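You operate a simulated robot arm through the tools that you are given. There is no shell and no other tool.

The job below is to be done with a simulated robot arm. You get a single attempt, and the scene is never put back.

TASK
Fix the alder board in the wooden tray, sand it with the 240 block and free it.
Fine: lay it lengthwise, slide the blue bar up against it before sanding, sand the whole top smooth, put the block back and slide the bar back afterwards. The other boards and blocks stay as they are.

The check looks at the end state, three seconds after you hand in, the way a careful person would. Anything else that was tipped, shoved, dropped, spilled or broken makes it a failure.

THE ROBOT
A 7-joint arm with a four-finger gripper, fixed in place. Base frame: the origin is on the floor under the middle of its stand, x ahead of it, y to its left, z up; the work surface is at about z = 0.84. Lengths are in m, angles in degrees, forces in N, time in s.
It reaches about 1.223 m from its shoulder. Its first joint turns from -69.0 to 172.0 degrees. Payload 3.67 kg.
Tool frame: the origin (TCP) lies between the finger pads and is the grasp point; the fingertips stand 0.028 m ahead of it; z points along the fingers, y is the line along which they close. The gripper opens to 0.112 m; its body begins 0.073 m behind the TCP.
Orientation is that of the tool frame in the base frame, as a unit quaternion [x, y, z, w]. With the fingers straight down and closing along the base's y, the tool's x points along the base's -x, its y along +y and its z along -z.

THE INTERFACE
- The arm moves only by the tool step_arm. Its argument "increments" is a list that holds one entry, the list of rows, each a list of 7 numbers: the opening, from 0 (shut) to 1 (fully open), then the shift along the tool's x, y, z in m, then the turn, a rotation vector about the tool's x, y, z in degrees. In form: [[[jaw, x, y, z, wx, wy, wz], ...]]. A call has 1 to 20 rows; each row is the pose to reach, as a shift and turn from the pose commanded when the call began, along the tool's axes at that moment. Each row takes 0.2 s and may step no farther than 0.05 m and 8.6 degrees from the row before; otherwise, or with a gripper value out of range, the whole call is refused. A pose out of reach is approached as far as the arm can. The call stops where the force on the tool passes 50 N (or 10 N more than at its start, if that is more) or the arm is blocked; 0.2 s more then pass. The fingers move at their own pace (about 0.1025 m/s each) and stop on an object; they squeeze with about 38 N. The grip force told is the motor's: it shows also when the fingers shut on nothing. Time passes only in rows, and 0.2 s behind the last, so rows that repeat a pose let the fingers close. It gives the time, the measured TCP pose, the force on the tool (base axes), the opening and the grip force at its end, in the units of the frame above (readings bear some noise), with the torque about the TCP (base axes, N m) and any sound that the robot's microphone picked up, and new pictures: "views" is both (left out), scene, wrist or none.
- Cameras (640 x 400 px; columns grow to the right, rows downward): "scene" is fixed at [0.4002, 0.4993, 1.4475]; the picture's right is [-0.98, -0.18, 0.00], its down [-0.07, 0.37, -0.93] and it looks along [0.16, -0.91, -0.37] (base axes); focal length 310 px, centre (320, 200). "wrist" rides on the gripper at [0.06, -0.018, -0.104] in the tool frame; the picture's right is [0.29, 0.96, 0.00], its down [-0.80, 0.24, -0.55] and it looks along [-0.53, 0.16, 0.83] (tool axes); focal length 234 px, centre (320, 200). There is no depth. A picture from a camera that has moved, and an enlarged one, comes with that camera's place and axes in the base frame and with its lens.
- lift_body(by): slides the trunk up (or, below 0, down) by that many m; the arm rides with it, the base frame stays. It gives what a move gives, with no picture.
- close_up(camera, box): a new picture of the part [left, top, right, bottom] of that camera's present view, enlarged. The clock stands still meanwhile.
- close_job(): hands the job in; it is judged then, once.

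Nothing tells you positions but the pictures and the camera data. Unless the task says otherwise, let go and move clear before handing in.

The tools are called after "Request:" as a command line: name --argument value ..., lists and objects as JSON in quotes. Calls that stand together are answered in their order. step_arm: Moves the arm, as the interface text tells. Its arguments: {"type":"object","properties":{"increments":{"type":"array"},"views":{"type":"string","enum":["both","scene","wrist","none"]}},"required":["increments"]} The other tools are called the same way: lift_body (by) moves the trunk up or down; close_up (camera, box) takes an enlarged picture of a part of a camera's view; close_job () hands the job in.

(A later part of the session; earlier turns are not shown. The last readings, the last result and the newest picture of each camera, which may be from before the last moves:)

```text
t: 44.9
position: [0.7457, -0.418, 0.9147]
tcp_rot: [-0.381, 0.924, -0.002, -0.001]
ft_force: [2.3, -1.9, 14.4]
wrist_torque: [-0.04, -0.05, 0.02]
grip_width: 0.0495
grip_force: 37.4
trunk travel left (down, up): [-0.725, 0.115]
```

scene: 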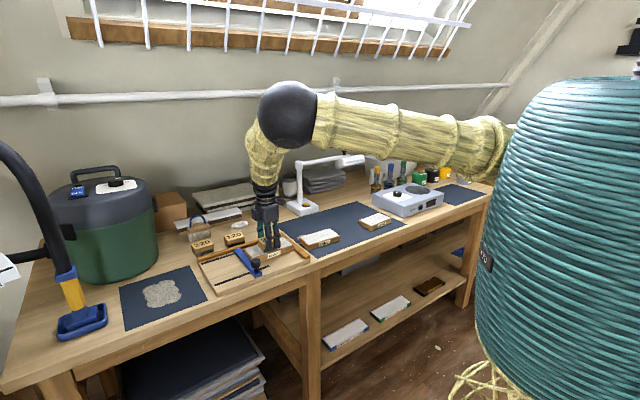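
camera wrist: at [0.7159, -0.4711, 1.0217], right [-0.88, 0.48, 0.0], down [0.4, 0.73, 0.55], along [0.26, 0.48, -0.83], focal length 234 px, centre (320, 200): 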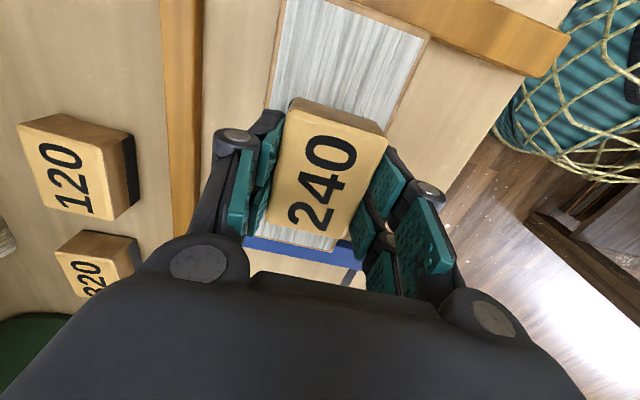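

About 14 N now. I'll stroke toward the right end and check the force and the surface.

Request:
step_arm --increments '[[[0.3, 0.014, 0, 0, 0, 0, 0], [0.3, 0.028, 0, 0, 0, 0, 0], [0.3, 0.042, 0, 0, 0, 0, 0], [0.3, 0.054, 0, 0, 0, 0, 0]]]' --views "none"

Request:
step_arm --increments '[[[0.3, -0.015, 0, 0, 0, 0, 0], [0.3, -0.03, 0, 0, 0, 0, 0], [0.3, -0.045, 0, 0, 0, 0, 0], [0.3, -0.06, 0, 0, 0, 0, 0], [0.3, -0.075, 0, 0, 0, 0, 0], [0.3, -0.09, 0, 0, 0, 0, 0], [0.3, -0.108, 0, 0, 0, 0, 0]]]' --views "both"

Request:
close_up --camera "wrist" --box '[160, 0, 480, 280]'

Request:
close_up --camera "scene" --box '[220, 210, 320, 290]'

```text
t: 45.9
position: [0.7084, -0.4529, 0.9152]
tcp_rot: [-0.382, 0.924, -0.002, 0.0]
ft_force: [8.0, 6.5, 30.2]
wrist_torque: [0.35, -0.32, 0.02]
grip_width: 0.0496
grip_force: 37.9
trunk travel left (down, up): [-0.725, 0.115]
```

```text
t: 47.5
position: [0.7837, -0.3795, 0.9136]
tcp_rot: [-0.382, 0.924, -0.001, 0.001]
ft_force: [-6.0, -5.4, 22.1]
wrist_torque: [-0.3, 0.29, 0.0]
grip_width: 0.0494
grip_force: 38.3
trunk travel left (down, up): [-0.725, 0.115]
camera wrist: at [0.7525, -0.4324, 1.0189], right [-0.88, 0.47, 0.0], down [0.39, 0.73, 0.55], along [0.26, 0.48, -0.83], focal length 234 px, centre (320, 200)
```

scene: 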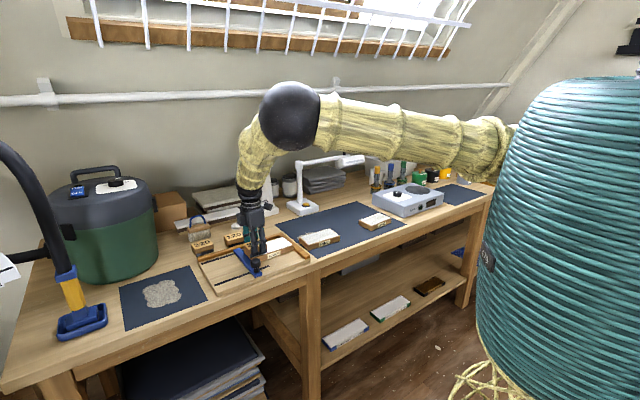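
wrist: 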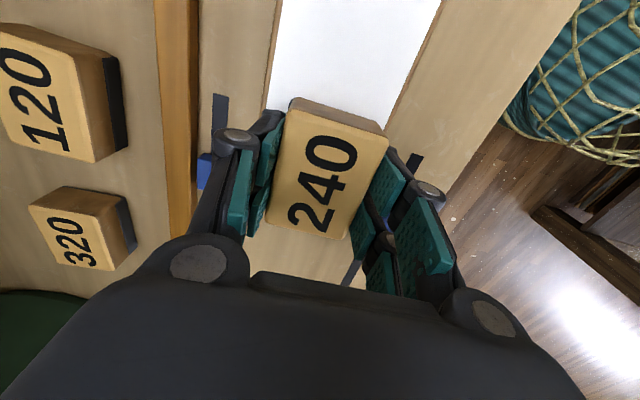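

```text
1.43 times, centred on (320, 140) of wrist
camera zoom: at [0.7525, -0.4324, 1.0189], right [-0.88, 0.47, 0.0], down [0.39, 0.73, 0.55], along [0.26, 0.48, -0.83], focal length 334 px, centre (320, 286)
```

zoom: 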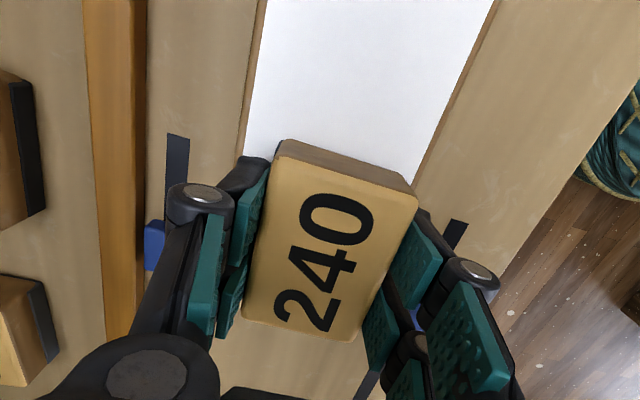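

```text
5.00 times, centred on (270, 250) of scene
camera zoom: at [0.4002, 0.4993, 1.4475], right [-0.98, -0.18, 0.0], down [-0.07, 0.37, -0.93], along [0.16, -0.91, -0.37], focal length 1552 px, centre (570, -50)
```

zoom: 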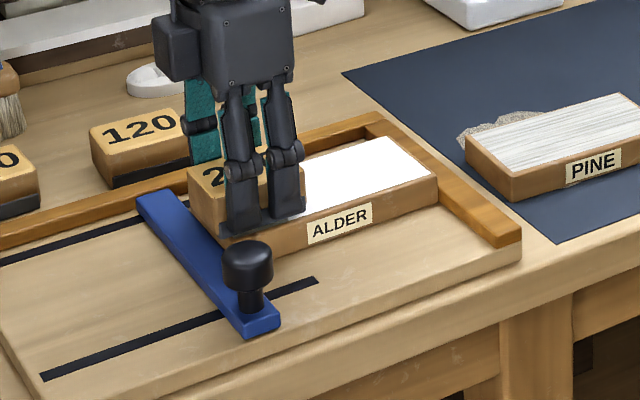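

The sanded area has turned smooth and pale, and the bar has held. I'll now do the back-edge lane, lifting while shifting sideways, with slightly less pressure.

Request:
step_arm --increments '[[[0.3, 0.0, 0.0, -0.006, 0, 0, 0], [0.3, 0.0, -0.01, -0.008, 0, 0, 0], [0.3, 0.0, -0.02, -0.008, 0, 0, 0], [0.3, 0.0, -0.02, -0.004, 0, 0, 0], [0.3, 0.0, -0.02, -0.0005, 0, 0, 0], [0.3, 0.016, -0.02, -0.0005, 0, 0, 0], [0.3, 0.032, -0.02, -0.0005, 0, 0, 0], [0.3, 0.048, -0.02, -0.0005, 0, 0, 0], [0.3, 0.064, -0.02, -0.0005, 0, 0, 0], [0.3, 0.08, -0.02, -0.0005, 0, 0, 0], [0.3, 0.096, -0.02, -0.0005, 0, 0, 0], [0.3, 0.11, -0.02, -0.0005, 0, 0, 0]]]' --views "none"

Request:
step_arm --increments '[[[0.3, -0.016, 0.0, 0, 0, 0, 0], [0.3, -0.032, 0.0, 0, 0, 0, 0], [0.3, -0.048, 0.0, 0, 0, 0, 0], [0.3, -0.064, 0.0, 0, 0, 0, 0], [0.3, -0.08, 0.0, 0, 0, 0, 0], [0.3, -0.096, 0.0, 0, 0, 0, 0], [0.3, -0.11, 0.0, 0, 0, 0, 0]]]' --views "none"

Request:
close_up --camera "scene" --box '[220, 210, 320, 290]'

Request:
close_up --camera "wrist" --box '[160, 0, 480, 280]'

```text
t: 50.1
position: [0.7199, -0.4729, 0.9141]
tcp_rot: [-0.383, 0.924, -0.002, 0.0]
ft_force: [3.3, -0.3, 8.4]
wrist_torque: [0.11, -0.14, 0.0]
grip_width: 0.0495
grip_force: 38.4
trunk travel left (down, up): [-0.725, 0.115]
```

```text
t: 51.7
position: [0.7995, -0.3943, 0.9139]
tcp_rot: [-0.38, 0.925, -0.001, 0.0]
ft_force: [-2.4, -0.5, 8.3]
wrist_torque: [-0.05, 0.05, -0.03]
grip_width: 0.0488
grip_force: 38.4
trunk travel left (down, up): [-0.725, 0.115]
```

```text
5.00 times, centred on (270, 250) of scene
camera zoom: at [0.4002, 0.4993, 1.4475], right [-0.98, -0.18, 0.0], down [-0.07, 0.37, -0.93], along [0.16, -0.91, -0.37], focal length 1552 px, centre (570, -50)
```

zoom: 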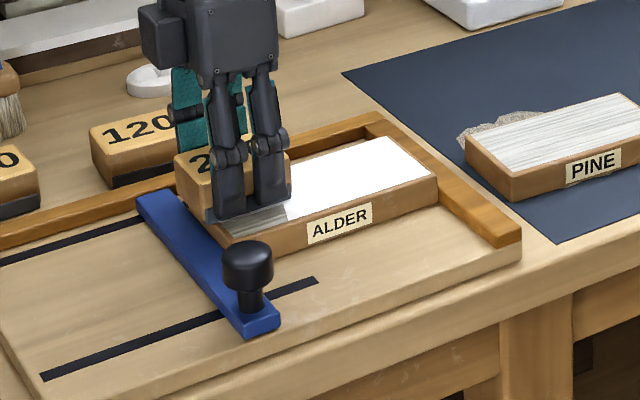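

```text
1.43 times, centred on (320, 140) of wrist
camera zoom: at [0.7684, -0.4471, 1.0189], right [-0.88, 0.48, 0.0], down [0.4, 0.73, 0.55], along [0.26, 0.48, -0.83], focal length 334 px, centre (320, 286)
```

zoom: 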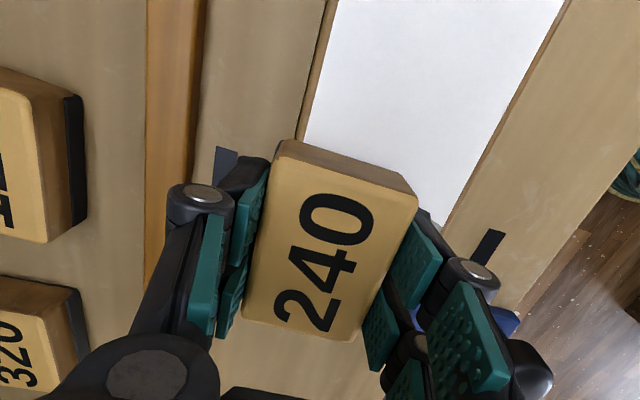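

The left-front part still looks rough. Now the front-edge lane with full-length strokes.

Request:
step_arm --increments '[[[0.3, 0.0, 0.0, -0.006, 0, 0, 0], [0.3, 0.0, 0.013, -0.008, 0, 0, 0], [0.3, 0.0, 0.026, -0.008, 0, 0, 0], [0.3, 0.0, 0.038, -0.008, 0, 0, 0], [0.3, 0.0, 0.038, -0.003, 0, 0, 0], [0.3, 0.0, 0.038, 0.0005, 0, 0, 0], [0.3, 0.014, 0.038, 0.0005, 0, 0, 0], [0.3, 0.028, 0.038, 0.0005, 0, 0, 0], [0.3, 0.042, 0.038, 0.0005, 0, 0, 0], [0.3, 0.056, 0.038, 0.0005, 0, 0, 0], [0.3, 0.07, 0.038, 0.0005, 0, 0, 0], [0.3, 0.084, 0.038, 0.0005, 0, 0, 0], [0.3, 0.098, 0.038, 0.0005, 0, 0, 0], [0.3, 0.11, 0.038, 0.0005, 0, 0, 0]]]' --views "none"

Request:
close_up --camera "scene" --box '[220, 210, 320, 290]'

Request:
step_arm --increments '[[[0.3, -0.014, 0.0, 0, 0, 0, 0], [0.3, -0.028, 0.0, 0, 0, 0, 0], [0.3, -0.042, 0.0, 0, 0, 0, 0], [0.3, -0.056, 0.0, 0, 0, 0, 0], [0.3, -0.07, 0.0, 0, 0, 0, 0], [0.3, -0.084, 0.0, 0, 0, 0, 0], [0.3, -0.098, 0.0, 0, 0, 0, 0], [0.3, -0.11, 0.0, 0, 0, 0, 0]]]' --views "none"

Request:
close_up --camera "scene" --box '[220, 210, 320, 290]'

Request:
close_up --camera "wrist" --box '[160, 0, 480, 280]'

```text
t: 54.7
position: [0.6952, -0.4438, 0.9135]
tcp_rot: [-0.382, 0.924, -0.003, 0.0]
ft_force: [3.9, 1.6, 13.4]
wrist_torque: [0.12, -0.2, 0.05]
grip_width: 0.0492
grip_force: 37.8
trunk travel left (down, up): [-0.725, 0.115]
```

```text
5.00 times, centred on (270, 250) of scene
camera zoom: at [0.4002, 0.4993, 1.4475], right [-0.98, -0.18, 0.0], down [-0.07, 0.37, -0.93], along [0.16, -0.91, -0.37], focal length 1552 px, centre (570, -50)
```

zoom: 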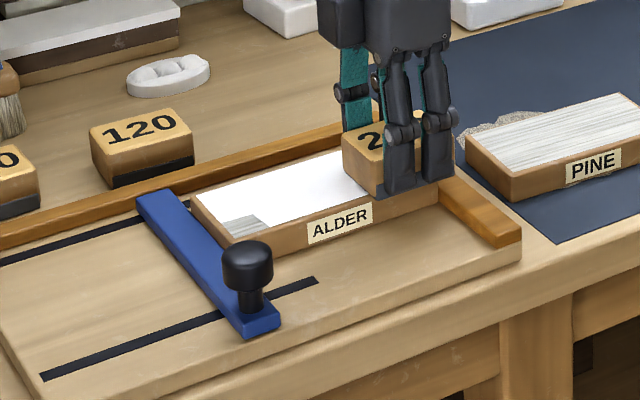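

```text
t: 56.5
position: [0.7712, -0.3669, 0.9128]
tcp_rot: [-0.381, 0.924, -0.001, 0.0]
ft_force: [-2.2, -2.4, 10.4]
wrist_torque: [-0.21, 0.13, 0.0]
grip_width: 0.0492
grip_force: 38.5
trunk travel left (down, up): [-0.725, 0.115]
```

```text
5.00 times, centred on (270, 250) of scene
camera zoom: at [0.4002, 0.4993, 1.4475], right [-0.98, -0.18, 0.0], down [-0.07, 0.37, -0.93], along [0.16, -0.91, -0.37], focal length 1552 px, centre (570, -50)
```

zoom: 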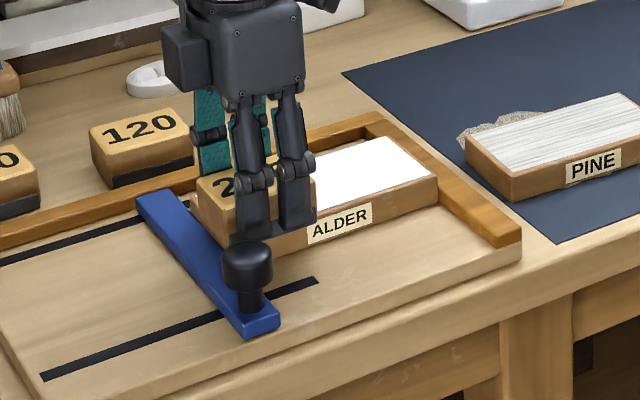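

```text
1.43 times, centred on (320, 140) of wrist
camera zoom: at [0.7404, -0.4198, 1.0188], right [-0.88, 0.48, 0.0], down [0.4, 0.73, 0.55], along [0.26, 0.49, -0.83], focal length 334 px, centre (320, 286)
```

zoom: 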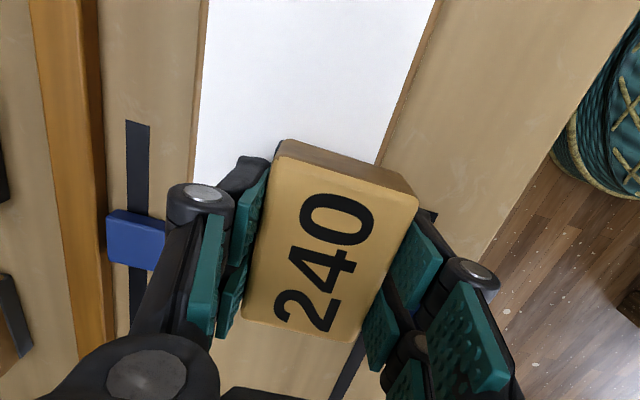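

Only the front-left corner had stayed rough; I'll go over the left end again a few times, then lift and look.

Request:
step_arm --increments '[[[0.3, 0.015, 0.0, 0, 0, 0, 0], [0.3, 0.03, 0.0, 0, 0, 0, 0], [0.3, 0.045, 0.0, 0, 0, 0, 0], [0.3, 0.03, 0.0, 0, 0, 0, 0], [0.3, 0.015, 0.0, 0, 0, 0, 0], [0.3, 0.0, 0.0, 0, 0, 0, 0], [0.3, 0.015, 0.0, 0, 0, 0, 0], [0.3, 0.03, 0.0, 0, 0, 0, 0], [0.3, 0.05, 0.0, 0, 0, 0, 0], [0.3, 0.07, 0.0, 0, 0, 0, 0], [0.3, 0.07, 0.0, -0.01, 0, 0, 0], [0.3, 0.07, 0.0, -0.03, 0, 0, 0], [0.3, 0.07, -0.03, -0.05, 0, 0, 0], [0.3, 0.07, -0.07, -0.06, 0, 0, 0], [0.3, 0.07, -0.11, -0.07, 0, 0, 0], [0.3, 0.07, -0.15, -0.07, 0, 0, 0], [0.3, 0.07, -0.15, -0.07, 0, 0, 0]]]' --views "both"

Request:
close_up --camera "scene" --box '[220, 220, 320, 290]'

Request:
close_up --camera "wrist" --box '[300, 0, 640, 260]'

```text
t: 60.1
position: [0.8289, -0.5229, 0.9839]
tcp_rot: [-0.382, 0.924, -0.002, 0.0]
ft_force: [0.4, 0.3, -0.7]
wrist_torque: [-0.08, 0.0, 0.02]
grip_width: 0.0495
grip_force: 38.1
trunk travel left (down, up): [-0.725, 0.115]
camera wrist: at [0.7983, -0.5752, 1.089], right [-0.88, 0.47, 0.0], down [0.4, 0.73, 0.55], along [0.26, 0.48, -0.83], focal length 234 px, centre (320, 200)
```

scene: 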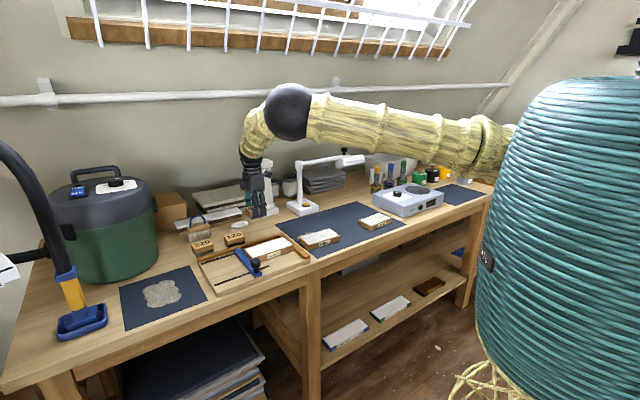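
wrist: 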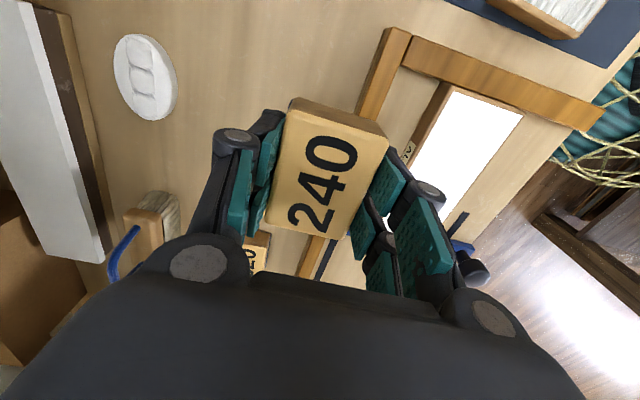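

```text
5.71 times, centred on (270, 255) of scene
camera zoom: at [0.4002, 0.4993, 1.4475], right [-0.98, -0.18, 0.0], down [-0.07, 0.37, -0.93], along [0.16, -0.91, -0.37], focal length 1774 px, centre (606, -114)
```

zoom: 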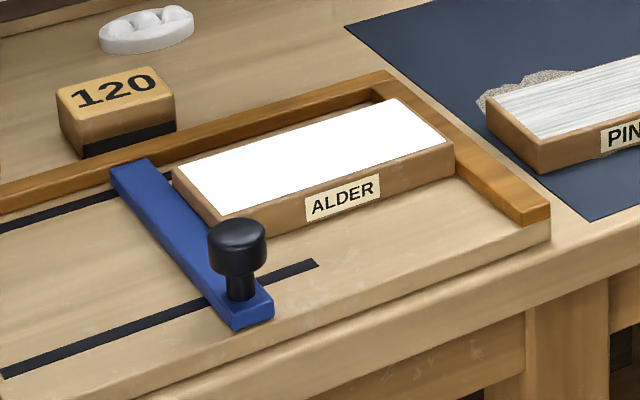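

```text
1.54 times, centred on (470, 130) of wrist
camera zoom: at [0.7983, -0.5752, 1.089], right [-0.88, 0.47, 0.0], down [0.4, 0.73, 0.55], along [0.26, 0.48, -0.83], focal length 360 px, centre (89, 308)
```

zoom: 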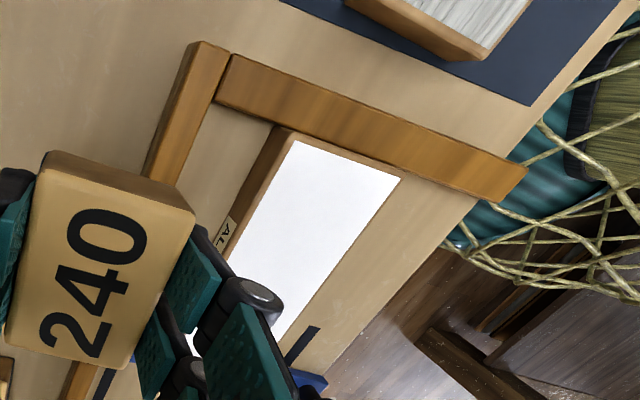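

The whole top now looks uniformly smooth. I'll double-check at higher magnification.

Request:
close_up --camera "scene" --box '[245, 230, 305, 270]'

Request:
close_up --camera "scene" --box '[205, 195, 285, 255]'

```text
10.00 times, centred on (275, 250) of scene
camera zoom: at [0.4002, 0.4993, 1.4475], right [-0.98, -0.18, 0.0], down [-0.07, 0.37, -0.93], along [0.16, -0.91, -0.37], focal length 3105 px, centre (770, -300)
```

zoom: 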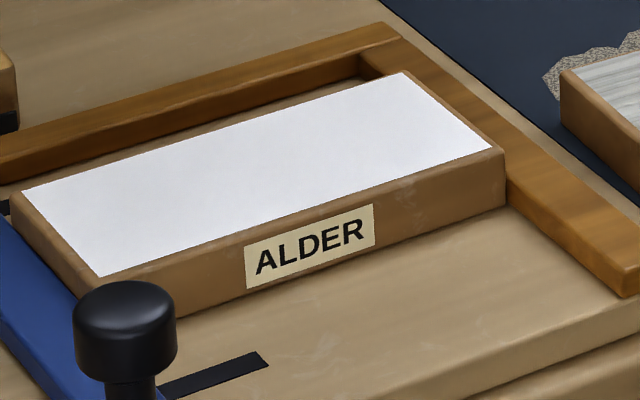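

```text
6.67 times, centred on (245, 225) of scene
camera zoom: at [0.4002, 0.4993, 1.4475], right [-0.98, -0.18, 0.0], down [-0.07, 0.37, -0.93], along [0.16, -0.91, -0.37], focal length 2070 px, centre (820, 33)
```

zoom: 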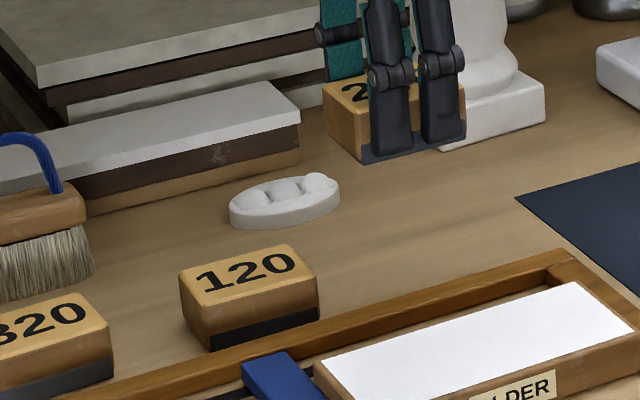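

Every part of the Alder top is smooth. Now I'll return the block to its original spot (TCP s≈−0.209, n≈1.000), first stopping just above the bench.

Request:
step_arm --increments '[[[0.3, 0.0034, -0.023, 0.0, 0, 0, 0], [0.3, 0.0068, -0.046, 0.0, 0, 0, 0], [0.3, 0.0068, -0.046, 0.03, 0, 0, 0], [0.3, 0.0068, -0.046, 0.06, 0, 0, 0], [0.3, 0.0068, -0.046, 0.085, 0, 0, 0], [0.3, 0.0068, -0.046, 0.094, 0, 0, 0], [0.3, 0.0068, -0.046, 0.094, 0, 0, 0], [0.3, 0.0068, -0.046, 0.094, 0, 0, 0]]]' --views "both"

Request:
close_up --camera "scene" --box '[205, 195, 285, 255]'

Request:
close_up --camera "wrist" --box '[160, 40, 480, 290]'

```text
t: 61.9
position: [0.8566, -0.5606, 0.8882]
tcp_rot: [-0.382, 0.924, -0.001, 0.0]
ft_force: [-0.9, -1.3, -0.2]
wrist_torque: [0.0, -0.03, 0.02]
grip_width: 0.0491
grip_force: 37.8
trunk travel left (down, up): [-0.725, 0.115]
camera wrist: at [0.8263, -0.6142, 0.994], right [-0.88, 0.48, 0.0], down [0.4, 0.73, 0.55], along [0.26, 0.49, -0.83], focal length 234 px, centre (320, 200)
```

scene: 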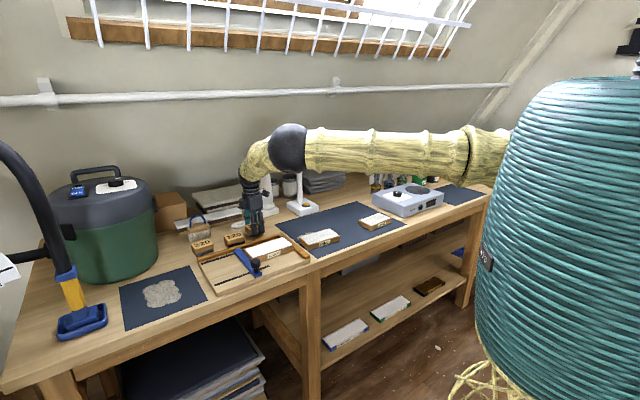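
wrist: 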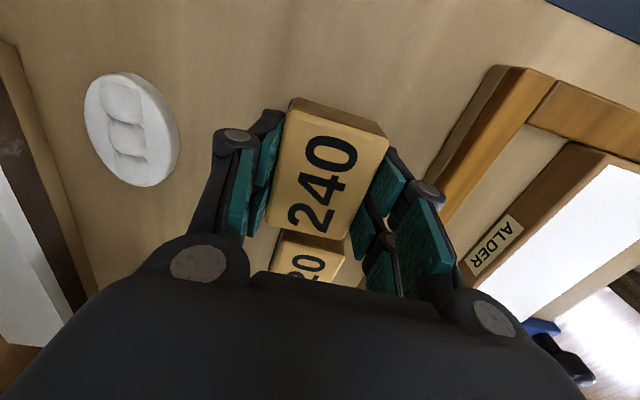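

```text
6.67 times, centred on (245, 225) of scene
camera zoom: at [0.4002, 0.4993, 1.4475], right [-0.98, -0.18, 0.0], down [-0.07, 0.37, -0.93], along [0.16, -0.91, -0.37], focal length 2070 px, centre (820, 33)
```

zoom: 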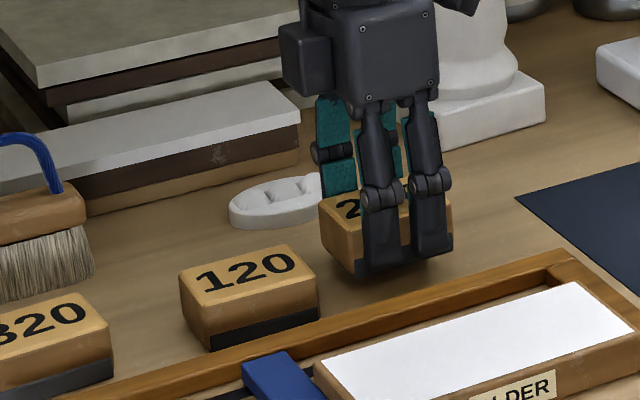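

```text
1.60 times, centred on (320, 165) of wrist
camera zoom: at [0.8263, -0.6142, 0.994], right [-0.88, 0.48, 0.0], down [0.4, 0.73, 0.55], along [0.26, 0.49, -0.83], focal length 375 px, centre (320, 256)
```

zoom: 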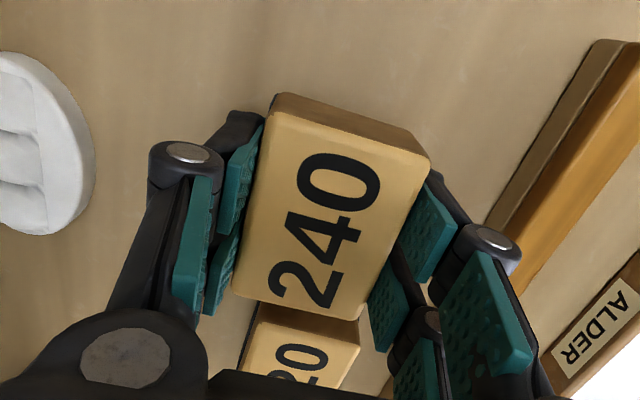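

Right above its spot. Lowering in small steps to feel the bench.

Request:
step_arm --increments '[[[0.3, 0, 0.001, 0.005, 0, 0, 0], [0.3, 0, 0.001, 0.01, 0, 0, 0], [0.3, 0, 0.001, 0.01, 0, 0, 0]]]' --views "none"

Request:
step_arm --increments '[[[0.3, 0, 0, 0.001, 0, 0, 0], [0.3, 0, 0, 0.002, 0, 0, 0], [0.3, 0, 0, 0.002, 0, 0, 0]]]' --views "none"

Request:
step_arm --increments '[[[0.3, 0, 0, 0.001, 0, 0, 0], [0.3, 0, 0, 0.001, 0, 0, 0]]]' --views "none"

```text
t: 62.7
position: [0.8569, -0.5596, 0.8788]
tcp_rot: [-0.382, 0.924, -0.001, 0.0]
ft_force: [0.8, 0.4, -0.1]
wrist_torque: [-0.03, -0.01, -0.01]
grip_width: 0.0492
grip_force: 38.0
trunk travel left (down, up): [-0.725, 0.115]
```

```text
t: 63.5
position: [0.8558, -0.5594, 0.8754]
tcp_rot: [-0.382, 0.924, -0.001, 0.0]
ft_force: [-0.2, 0.2, -0.8]
wrist_torque: [-0.02, 0.01, -0.03]
grip_width: 0.0493
grip_force: 37.9
trunk travel left (down, up): [-0.725, 0.115]
```

```text
t: 64.1
position: [0.8558, -0.5604, 0.8747]
tcp_rot: [-0.382, 0.924, -0.001, 0.0]
ft_force: [-0.1, -0.3, -0.3]
wrist_torque: [-0.02, 0.0, -0.02]
grip_width: 0.0492
grip_force: 37.6
trunk travel left (down, up): [-0.725, 0.115]
```

Request:
step_arm --increments '[[[0.3, 0, 0, 0.001, 0, 0, 0], [0.3, 0, 0, 0.001, 0, 0, 0]]]' --views "none"

Request:
step_arm --increments '[[[0.3, 0, 0, 0.001, 0, 0, 0], [0.3, 0, 0, 0.001, 0, 0, 0]]]' --views "none"

```text
t: 64.7
position: [0.8554, -0.5604, 0.8754]
tcp_rot: [-0.382, 0.924, -0.001, 0.0]
ft_force: [0.2, 0.0, -0.8]
wrist_torque: [0.0, 0.03, -0.02]
grip_width: 0.0491
grip_force: 38.0
trunk travel left (down, up): [-0.725, 0.115]
```

```text
t: 65.3
position: [0.8558, -0.5596, 0.8742]
tcp_rot: [-0.382, 0.924, 0.0, -0.001]
ft_force: [-0.5, -0.4, 0.8]
wrist_torque: [-0.01, -0.01, 0.0]
grip_width: 0.0493
grip_force: 38.1
trunk travel left (down, up): [-0.725, 0.115]
```

Request:
step_arm --increments '[[[0.3, 0, 0, 0.001, 0, 0, 0], [0.3, 0, 0, 0.001, 0, 0, 0]]]' --views "wrist"

Request:
close_up --camera "scene" --box '[205, 195, 285, 255]'

```text
t: 65.9
position: [0.8555, -0.5603, 0.8738]
tcp_rot: [-0.381, 0.924, -0.001, -0.001]
ft_force: [2.5, -1.2, 4.7]
wrist_torque: [0.01, 0.01, 0.0]
grip_width: 0.0492
grip_force: 38.1
trunk travel left (down, up): [-0.725, 0.115]
camera wrist: at [0.8239, -0.6131, 0.9788], right [-0.88, 0.48, 0.0], down [0.4, 0.73, 0.55], along [0.26, 0.48, -0.83], focal length 234 px, centre (320, 200)
```

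wrist: 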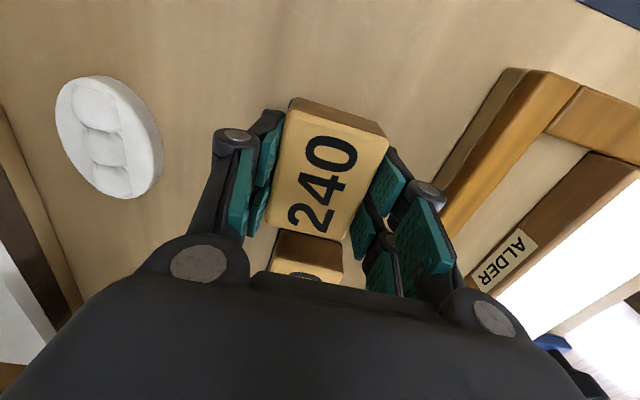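

```text
6.67 times, centred on (245, 225) of scene
camera zoom: at [0.4002, 0.4993, 1.4475], right [-0.98, -0.18, 0.0], down [-0.07, 0.37, -0.93], along [0.16, -0.91, -0.37], focal length 2070 px, centre (820, 33)
```

zoom: 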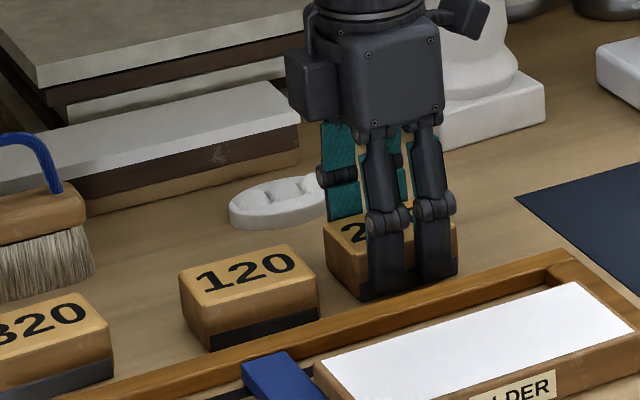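

The block is down on the bench (≈5 N). Opening and lifting away.

Request:
step_arm --increments '[[[0.65, 0, 0, -0.0005, 0, 0, 0], [0.65, 0, 0, -0.0005, 0, 0, 0], [0.65, 0, 0, -0.01, 0, 0, 0], [0.65, 0, 0, -0.04, 0, 0, 0], [0.65, 0, 0, -0.08, 0, 0, 0], [0.65, 0, 0, -0.11, 0, 0, 0], [0.65, 0, 0, -0.11, 0, 0, 0]]]' --views "both"

Request:
close_up --camera "scene" --box '[215, 215, 275, 255]'

```text
t: 67.5
position: [0.856, -0.5611, 0.9826]
tcp_rot: [-0.382, 0.924, -0.001, -0.001]
ft_force: [-0.4, 0.5, -0.3]
wrist_torque: [-0.03, 0.02, -0.02]
grip_width: 0.0725
grip_force: 0.1
trunk travel left (down, up): [-0.725, 0.115]
camera wrist: at [0.8249, -0.6148, 1.0876], right [-0.88, 0.48, 0.0], down [0.4, 0.73, 0.55], along [0.26, 0.49, -0.83], focal length 234 px, centre (320, 200)
```

scene: 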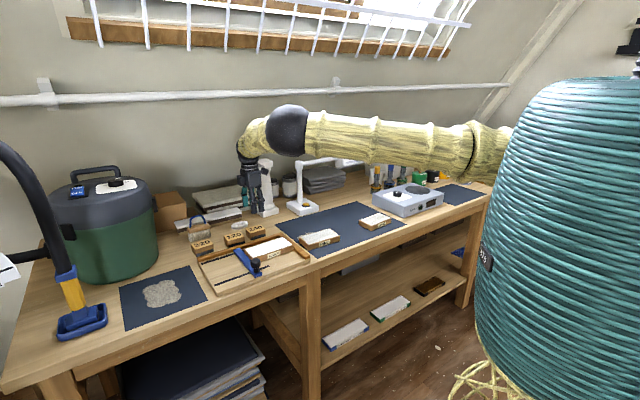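
wrist: 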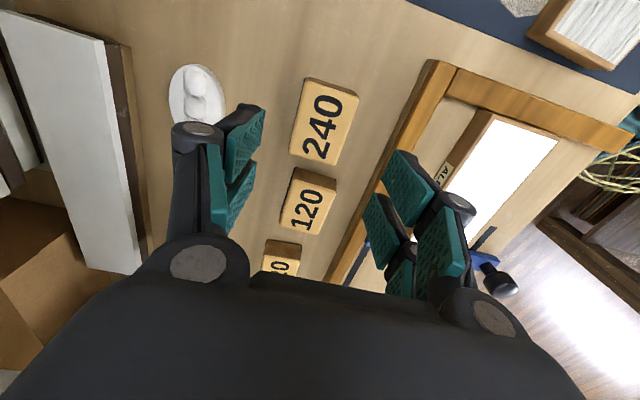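

```text
10.00 times, centred on (245, 235) of scene
camera zoom: at [0.4002, 0.4993, 1.4475], right [-0.98, -0.18, 0.0], down [-0.07, 0.37, -0.93], along [0.16, -0.91, -0.37], focal length 3105 px, centre (1070, -150)
```

zoom: 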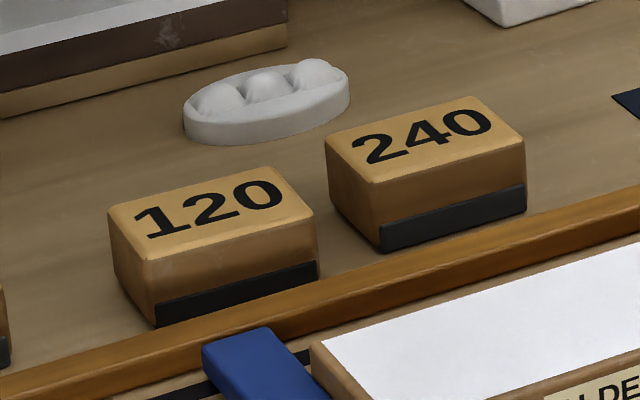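

The 240 block is back within about a millimetre. Now back over the knob to slide the bar home.

Request:
step_arm --increments '[[[0.5, -0.0166, 0.0389, 0.0, 0, 0, 0], [0.5, -0.0333, 0.0777, 0.0, 0, 0, 0], [0.5, -0.0499, 0.1166, 0.0, 0, 0, 0], [0.5, -0.0666, 0.1554, 0.0, 0, 0, 0], [0.5, -0.0832, 0.1943, 0.005, 0, 0, 0], [0.5, -0.0999, 0.2331, 0.01, 0, 0, 0], [0.5, -0.1165, 0.272, 0.015, 0, 0, 0], [0.5, -0.1165, 0.272, 0.015, 0, 0, 0], [0.5, -0.1165, 0.272, 0.015, 0, 0, 0]]]' --views "both"

Request:
close_up --camera "wrist" --box '[180, 40, 460, 260]'

Request:
close_up --camera "scene" --box '[190, 200, 310, 300]'

```text
t: 69.5
position: [0.746, -0.2831, 0.9678]
tcp_rot: [-0.381, 0.925, -0.001, 0.0]
ft_force: [0.5, 0.2, 1.0]
wrist_torque: [0.01, 0.0, 0.03]
grip_width: 0.056
grip_force: 0.0
trunk travel left (down, up): [-0.725, 0.115]
camera wrist: at [0.7146, -0.3362, 1.0728], right [-0.88, 0.48, 0.0], down [0.4, 0.73, 0.55], along [0.26, 0.49, -0.83], focal length 234 px, centre (320, 200)
```

scene: 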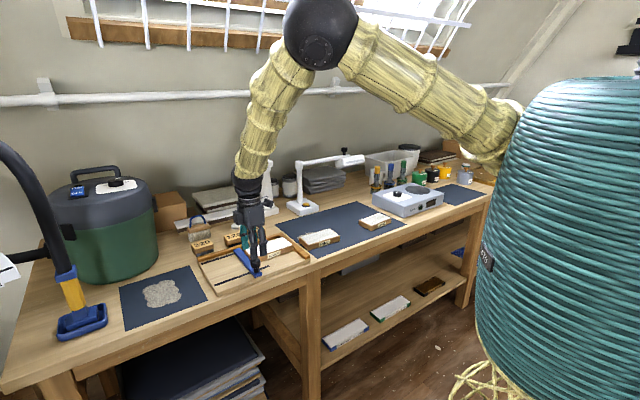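
wrist: 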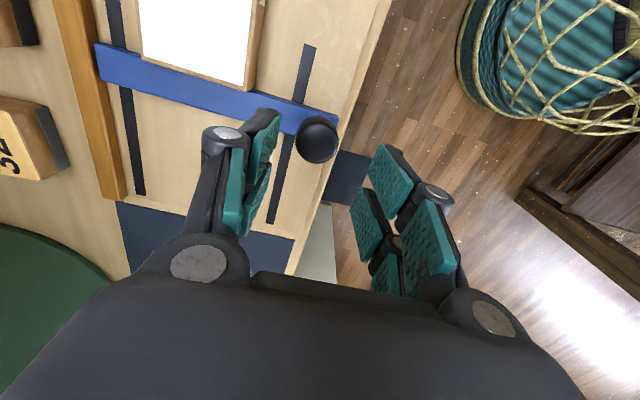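

```text
1.82 times, centred on (320, 150) of wrist
camera zoom: at [0.7146, -0.3362, 1.0728], right [-0.88, 0.48, 0.0], down [0.4, 0.73, 0.55], along [0.26, 0.49, -0.83], focal length 426 px, centre (320, 291)
```

zoom: 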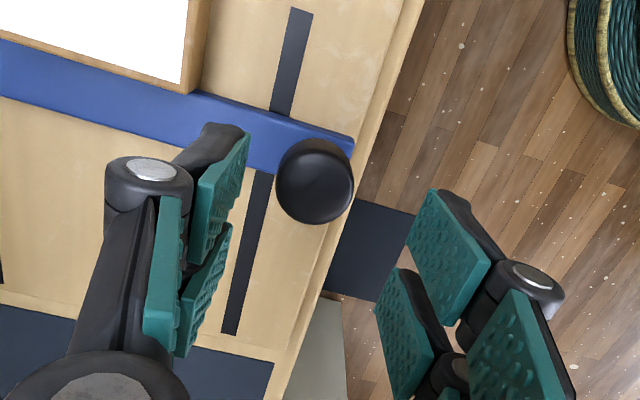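

```text
4.00 times, centred on (250, 250) of scene
camera zoom: at [0.4002, 0.4993, 1.4475], right [-0.98, -0.18, 0.0], down [-0.07, 0.37, -0.93], along [0.16, -0.91, -0.37], focal length 1242 px, centre (600, 0)
```

zoom: 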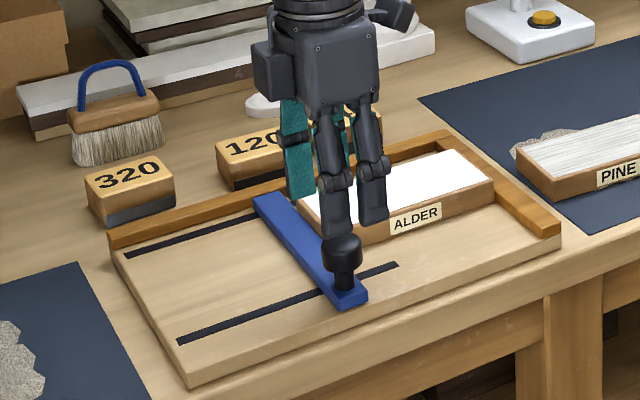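

The knob is right under the hand. Descending and gripping it again.

Request:
step_arm --increments '[[[0.5, 0.0025, -0.001, 0.02, 0, 0, 0], [0.5, 0.0025, -0.001, 0.04, 0, 0, 0], [0.5, 0.0025, -0.001, 0.058, 0, 0, 0], [0.5, 0.0025, -0.001, 0.063, 0, 0, 0], [0.5, 0.0025, -0.001, 0.063, 0, 0, 0]]]' --views "wrist"

Request:
close_up --camera "scene" --box '[215, 215, 305, 295]'

```text
t: 70.7
position: [0.7453, -0.2876, 0.9043]
tcp_rot: [-0.382, 0.924, -0.001, 0.0]
ft_force: [-0.7, 0.5, 0.1]
wrist_torque: [0.01, -0.01, 0.01]
grip_width: 0.0562
grip_force: 0.1
trunk travel left (down, up): [-0.725, 0.115]
camera wrist: at [0.714, -0.3403, 1.0088], right [-0.88, 0.48, 0.0], down [0.4, 0.73, 0.55], along [0.26, 0.48, -0.83], focal length 234 px, centre (320, 200)
```

wrist: 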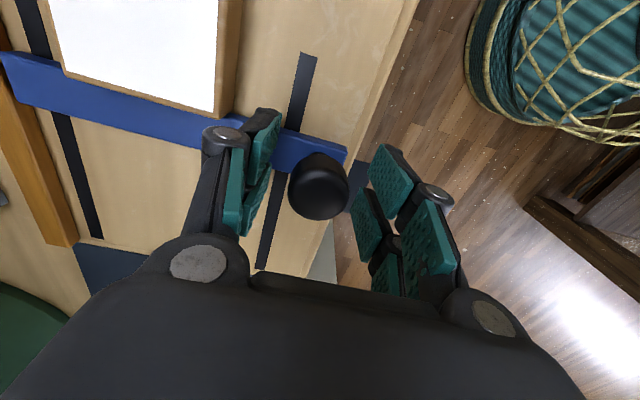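

```text
5.00 times, centred on (260, 255) of scene
camera zoom: at [0.4002, 0.4993, 1.4475], right [-0.98, -0.18, 0.0], down [-0.07, 0.37, -0.93], along [0.16, -0.91, -0.37], focal length 1552 px, centre (620, -75)
```

zoom: 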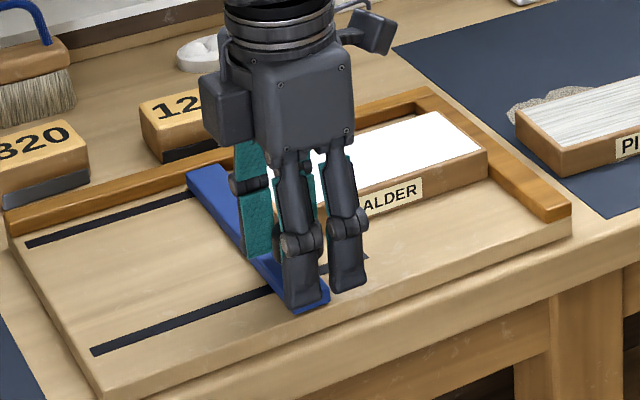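

Request:
step_arm --increments '[[[0.2, 0, 0, 0, 0, 0, 0], [0.2, 0, 0, 0, 0, 0, 0], [0.2, 0, 0, 0, 0, 0, 0], [0.2, -0.01, 0, 0, 0, 0, 0], [0.2, -0.02, 0, 0, 0, 0, 0], [0.2, -0.03, 0, 0, 0, 0, 0], [0.2, -0.03, 0, 0, 0, 0, 0]]]' --views "wrist"

Request:
close_up --camera "scene" --box '[200, 215, 310, 295]'

```text
t: 72.3
position: [0.7669, -0.2672, 0.9037]
tcp_rot: [-0.382, 0.924, -0.001, -0.001]
ft_force: [-4.4, 0.7, 2.8]
wrist_torque: [0.01, 0.25, -0.04]
grip_width: 0.0288
grip_force: 45.0
trunk travel left (down, up): [-0.725, 0.115]
camera wrist: at [0.7353, -0.3194, 1.0089], right [-0.88, 0.47, 0.0], down [0.4, 0.73, 0.55], along [0.26, 0.49, -0.83], focal length 234 px, centre (320, 200)
```

wrist: 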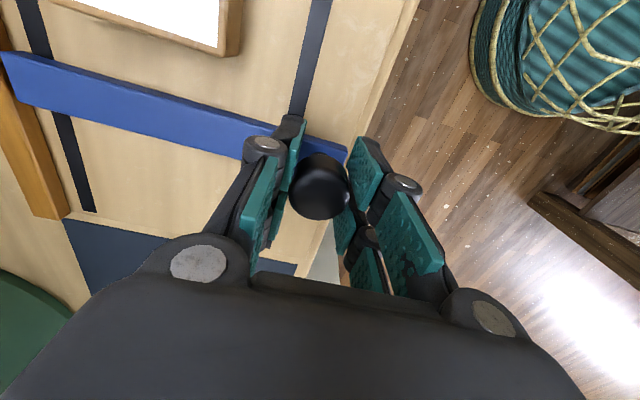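

```text
5.00 times, centred on (255, 255) of scene
camera zoom: at [0.4002, 0.4993, 1.4475], right [-0.98, -0.18, 0.0], down [-0.07, 0.37, -0.93], along [0.16, -0.91, -0.37], focal length 1552 px, centre (645, -75)
```

zoom: 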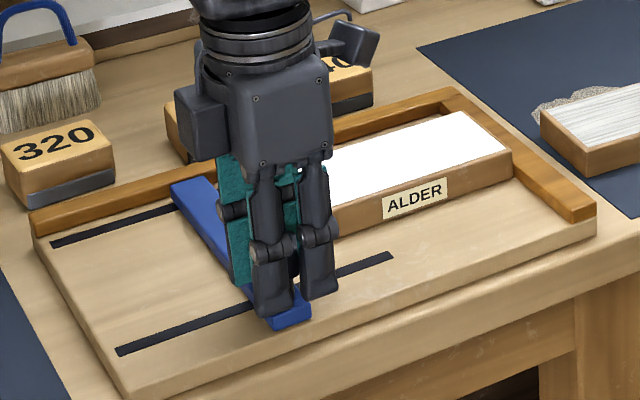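

The bar slides back freely and the board stays put. Continuing to the original position.

Request:
step_arm --increments '[[[0.2, -0.015, 0, 0, 0, 0, 0], [0.2, -0.03, 0, 0, 0, 0, 0], [0.2, -0.045, 0, 0, 0, 0, 0], [0.2, -0.06, 0, 0, 0, 0, 0], [0.2, -0.072, 0, 0, 0, 0, 0], [0.2, -0.078, 0, 0, 0, 0, 0], [0.2, -0.078, 0, 0, 0, 0, 0]]]' --views "both"

Request:
close_up --camera "scene" --box '[190, 225, 290, 295]'

```text
t: 73.9
position: [0.822, -0.2111, 0.9035]
tcp_rot: [-0.382, 0.924, -0.001, -0.001]
ft_force: [-9.9, 6.6, -10.4]
wrist_torque: [-0.02, 0.3, -0.02]
grip_width: 0.0289
grip_force: 45.2
trunk travel left (down, up): [-0.725, 0.115]
camera wrist: at [0.7905, -0.2645, 1.009], right [-0.88, 0.47, 0.0], down [0.4, 0.73, 0.55], along [0.26, 0.49, -0.83], focal length 234 px, centre (320, 200)
```

scene: 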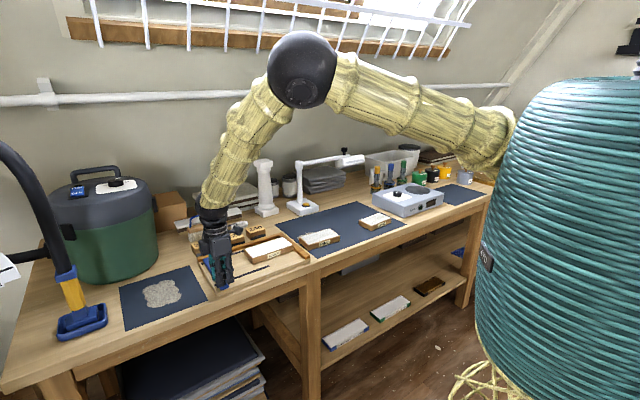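
wrist: 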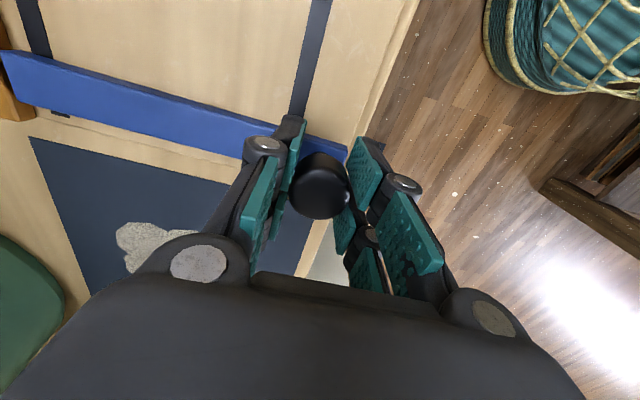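

```text
5.71 times, centred on (240, 260) of scene
camera zoom: at [0.4002, 0.4993, 1.4475], right [-0.98, -0.18, 0.0], down [-0.07, 0.37, -0.93], along [0.16, -0.91, -0.37], focal length 1774 px, centre (777, -143)
```

zoom: 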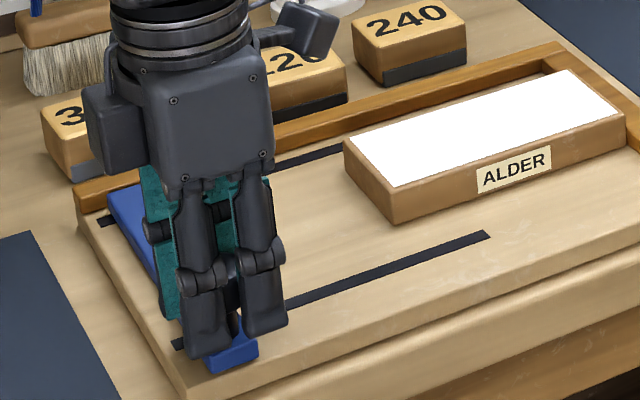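

The bar is about 3 mm short of where it started; I'll finish that and relax the side loads.

Request:
step_arm --increments '[[[0.2, -0.001, 0.001, 0.0005, 0, 0, 0], [0.2, -0.003, 0.002, 0.001, 0, 0, 0], [0.2, -0.003, 0.002, 0.001, 0, 0, 0]]]' --views "none"

```text
t: 74.7
position: [0.8228, -0.209, 0.9045]
tcp_rot: [-0.382, 0.924, -0.002, -0.001]
ft_force: [-1.8, -2.6, -6.3]
wrist_torque: [-0.39, 0.22, -0.06]
grip_width: 0.0291
grip_force: 45.1
trunk travel left (down, up): [-0.725, 0.115]
```

The bar is back to within a millimetre of its starting position. Releasing the knob and lifting off.

Request:
step_arm --increments '[[[0.5, 0, 0, 0, 0, 0, 0], [0.5, 0, 0, 0, 0, 0, 0], [0.5, 0, 0, 0, 0, 0, 0], [0.5, 0, 0, -0.01, 0, 0, 0], [0.5, 0, 0, -0.03, 0, 0, 0], [0.5, 0, 0, -0.06, 0, 0, 0], [0.5, 0, 0, -0.06, 0, 0, 0]]]' --views "both"

Request:
close_up --camera "scene" --box '[190, 215, 310, 295]'

```text
t: 76.3
position: [0.8218, -0.2076, 0.9632]
tcp_rot: [-0.382, 0.924, -0.001, 0.0]
ft_force: [0.7, 0.5, -0.2]
wrist_torque: [0.0, 0.03, -0.02]
grip_width: 0.0559
grip_force: 0.0
trunk travel left (down, up): [-0.725, 0.115]
camera wrist: at [0.7914, -0.2609, 1.0681], right [-0.88, 0.48, 0.0], down [0.4, 0.73, 0.55], along [0.26, 0.49, -0.83], focal length 234 px, centre (320, 200)
```

scene: 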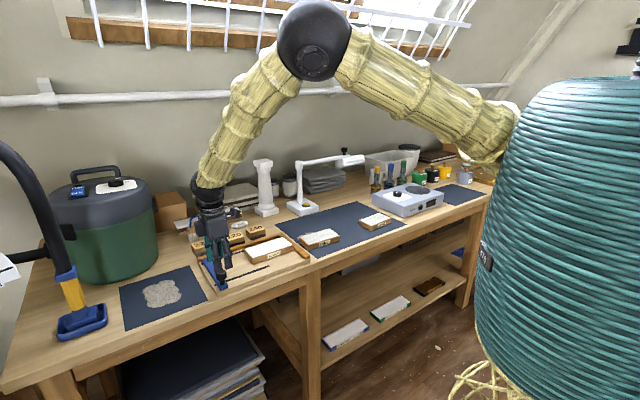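
wrist: 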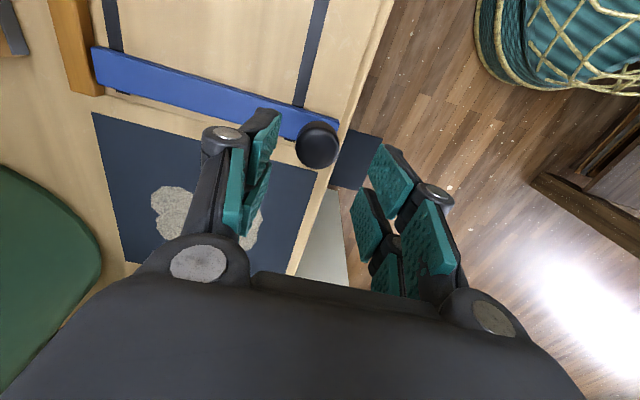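

```text
5.00 times, centred on (250, 255) of scene
camera zoom: at [0.4002, 0.4993, 1.4475], right [-0.98, -0.18, 0.0], down [-0.07, 0.37, -0.93], along [0.16, -0.91, -0.37], focal length 1552 px, centre (670, -75)
```

zoom: 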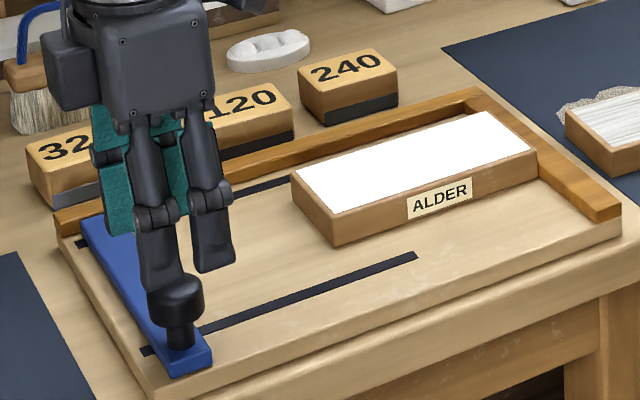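

Bar home, board freed and smooth. I'll move the hand clear and inspect everything from the scene camera.

Request:
step_arm --increments '[[[0.5, 0.03, 0, -0.002, 0, 0, 0], [0.6, 0.07, 0, -0.004, 0, 0, 0], [0.7, 0.115, 0, -0.01, 0, 0, 0], [0.8, 0.16, 0, -0.02, 0, 0, 0], [0.9, 0.205, 0, -0.035, 0, 0, 0], [1, 0.25, 0, -0.05, 0, 0, 0], [1, 0.295, 0, -0.065, 0, 0, 0], [1, 0.34, 0, -0.08, 0, 0, 0], [1, 0.385, 0, -0.1, 0, 0, 0], [1, 0.43, 0, -0.12, 0, 0, 0], [1, 0.475, 0, -0.14, 0, 0, 0], [1, 0.52, 0, -0.16, 0, 0, 0], [1, 0.55, 0, -0.18, 0, 0, 0], [1, 0.55, 0, -0.18, 0, 0, 0]]]' --views "both"

Request:
close_up --camera "scene" --box '[180, 200, 320, 300]'

Request:
close_up --camera "scene" --box '[280, 180, 420, 270]'

Request:
close_up --camera "scene" --box '[190, 245, 270, 295]'

```text
t: 79.3
position: [0.4338, -0.5987, 1.1445]
tcp_rot: [-0.382, 0.924, -0.001, 0.0]
ft_force: [0.1, 0.0, -0.5]
wrist_torque: [-0.01, 0.0, -0.03]
grip_width: 0.1119
grip_force: 0.0
trunk travel left (down, up): [-0.725, 0.115]
camera wrist: at [0.403, -0.6512, 1.2498], right [-0.88, 0.48, 0.0], down [0.4, 0.73, 0.55], along [0.26, 0.49, -0.83], focal length 234 px, centre (320, 200)
```

scene: 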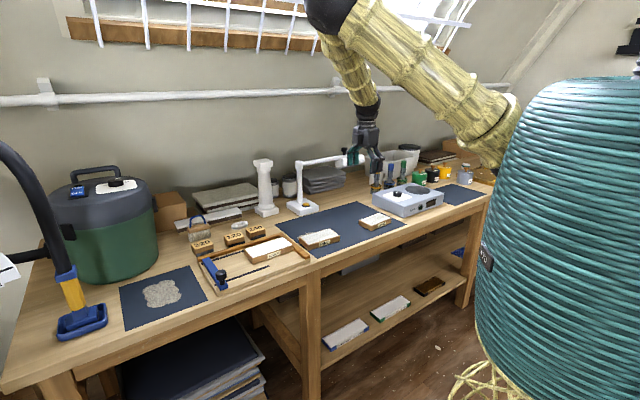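
wrist: 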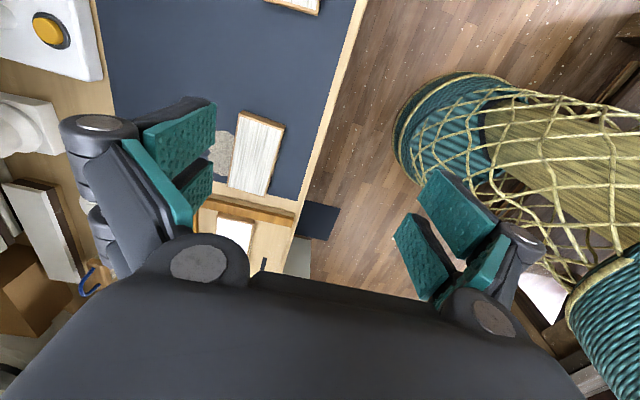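

```text
4.00 times, centred on (250, 250) of scene
camera zoom: at [0.4002, 0.4993, 1.4475], right [-0.98, -0.18, 0.0], down [-0.07, 0.37, -0.93], along [0.16, -0.91, -0.37], focal length 1242 px, centre (600, 0)
```

zoom: 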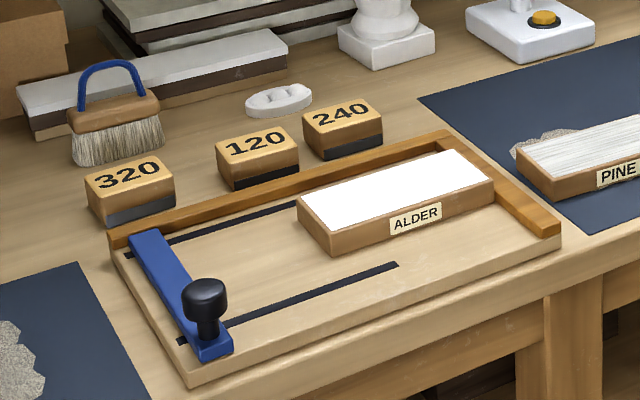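

```text
4.44 times, centred on (350, 225) of scene
camera zoom: at [0.4002, 0.4993, 1.4475], right [-0.98, -0.18, 0.0], down [-0.07, 0.37, -0.93], along [0.16, -0.91, -0.37], focal length 1380 px, centre (187, 89)
```

zoom: 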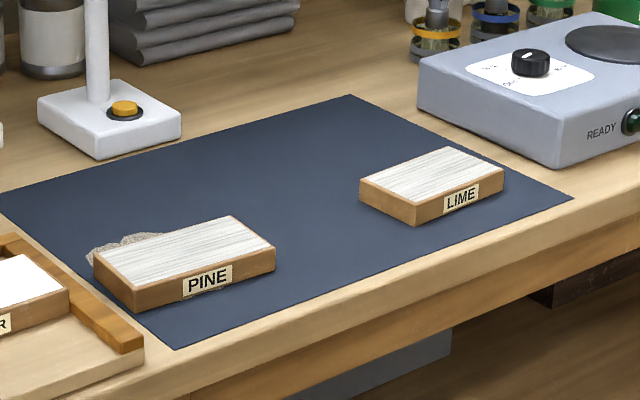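

```text
8.00 times, centred on (230, 270) of scene
camera zoom: at [0.4002, 0.4993, 1.4475], right [-0.98, -0.18, 0.0], down [-0.07, 0.37, -0.93], along [0.16, -0.91, -0.37], focal length 2484 px, centre (1040, -360)
```

zoom: 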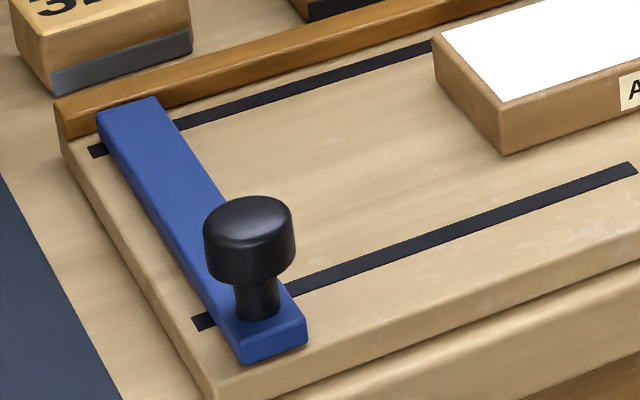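

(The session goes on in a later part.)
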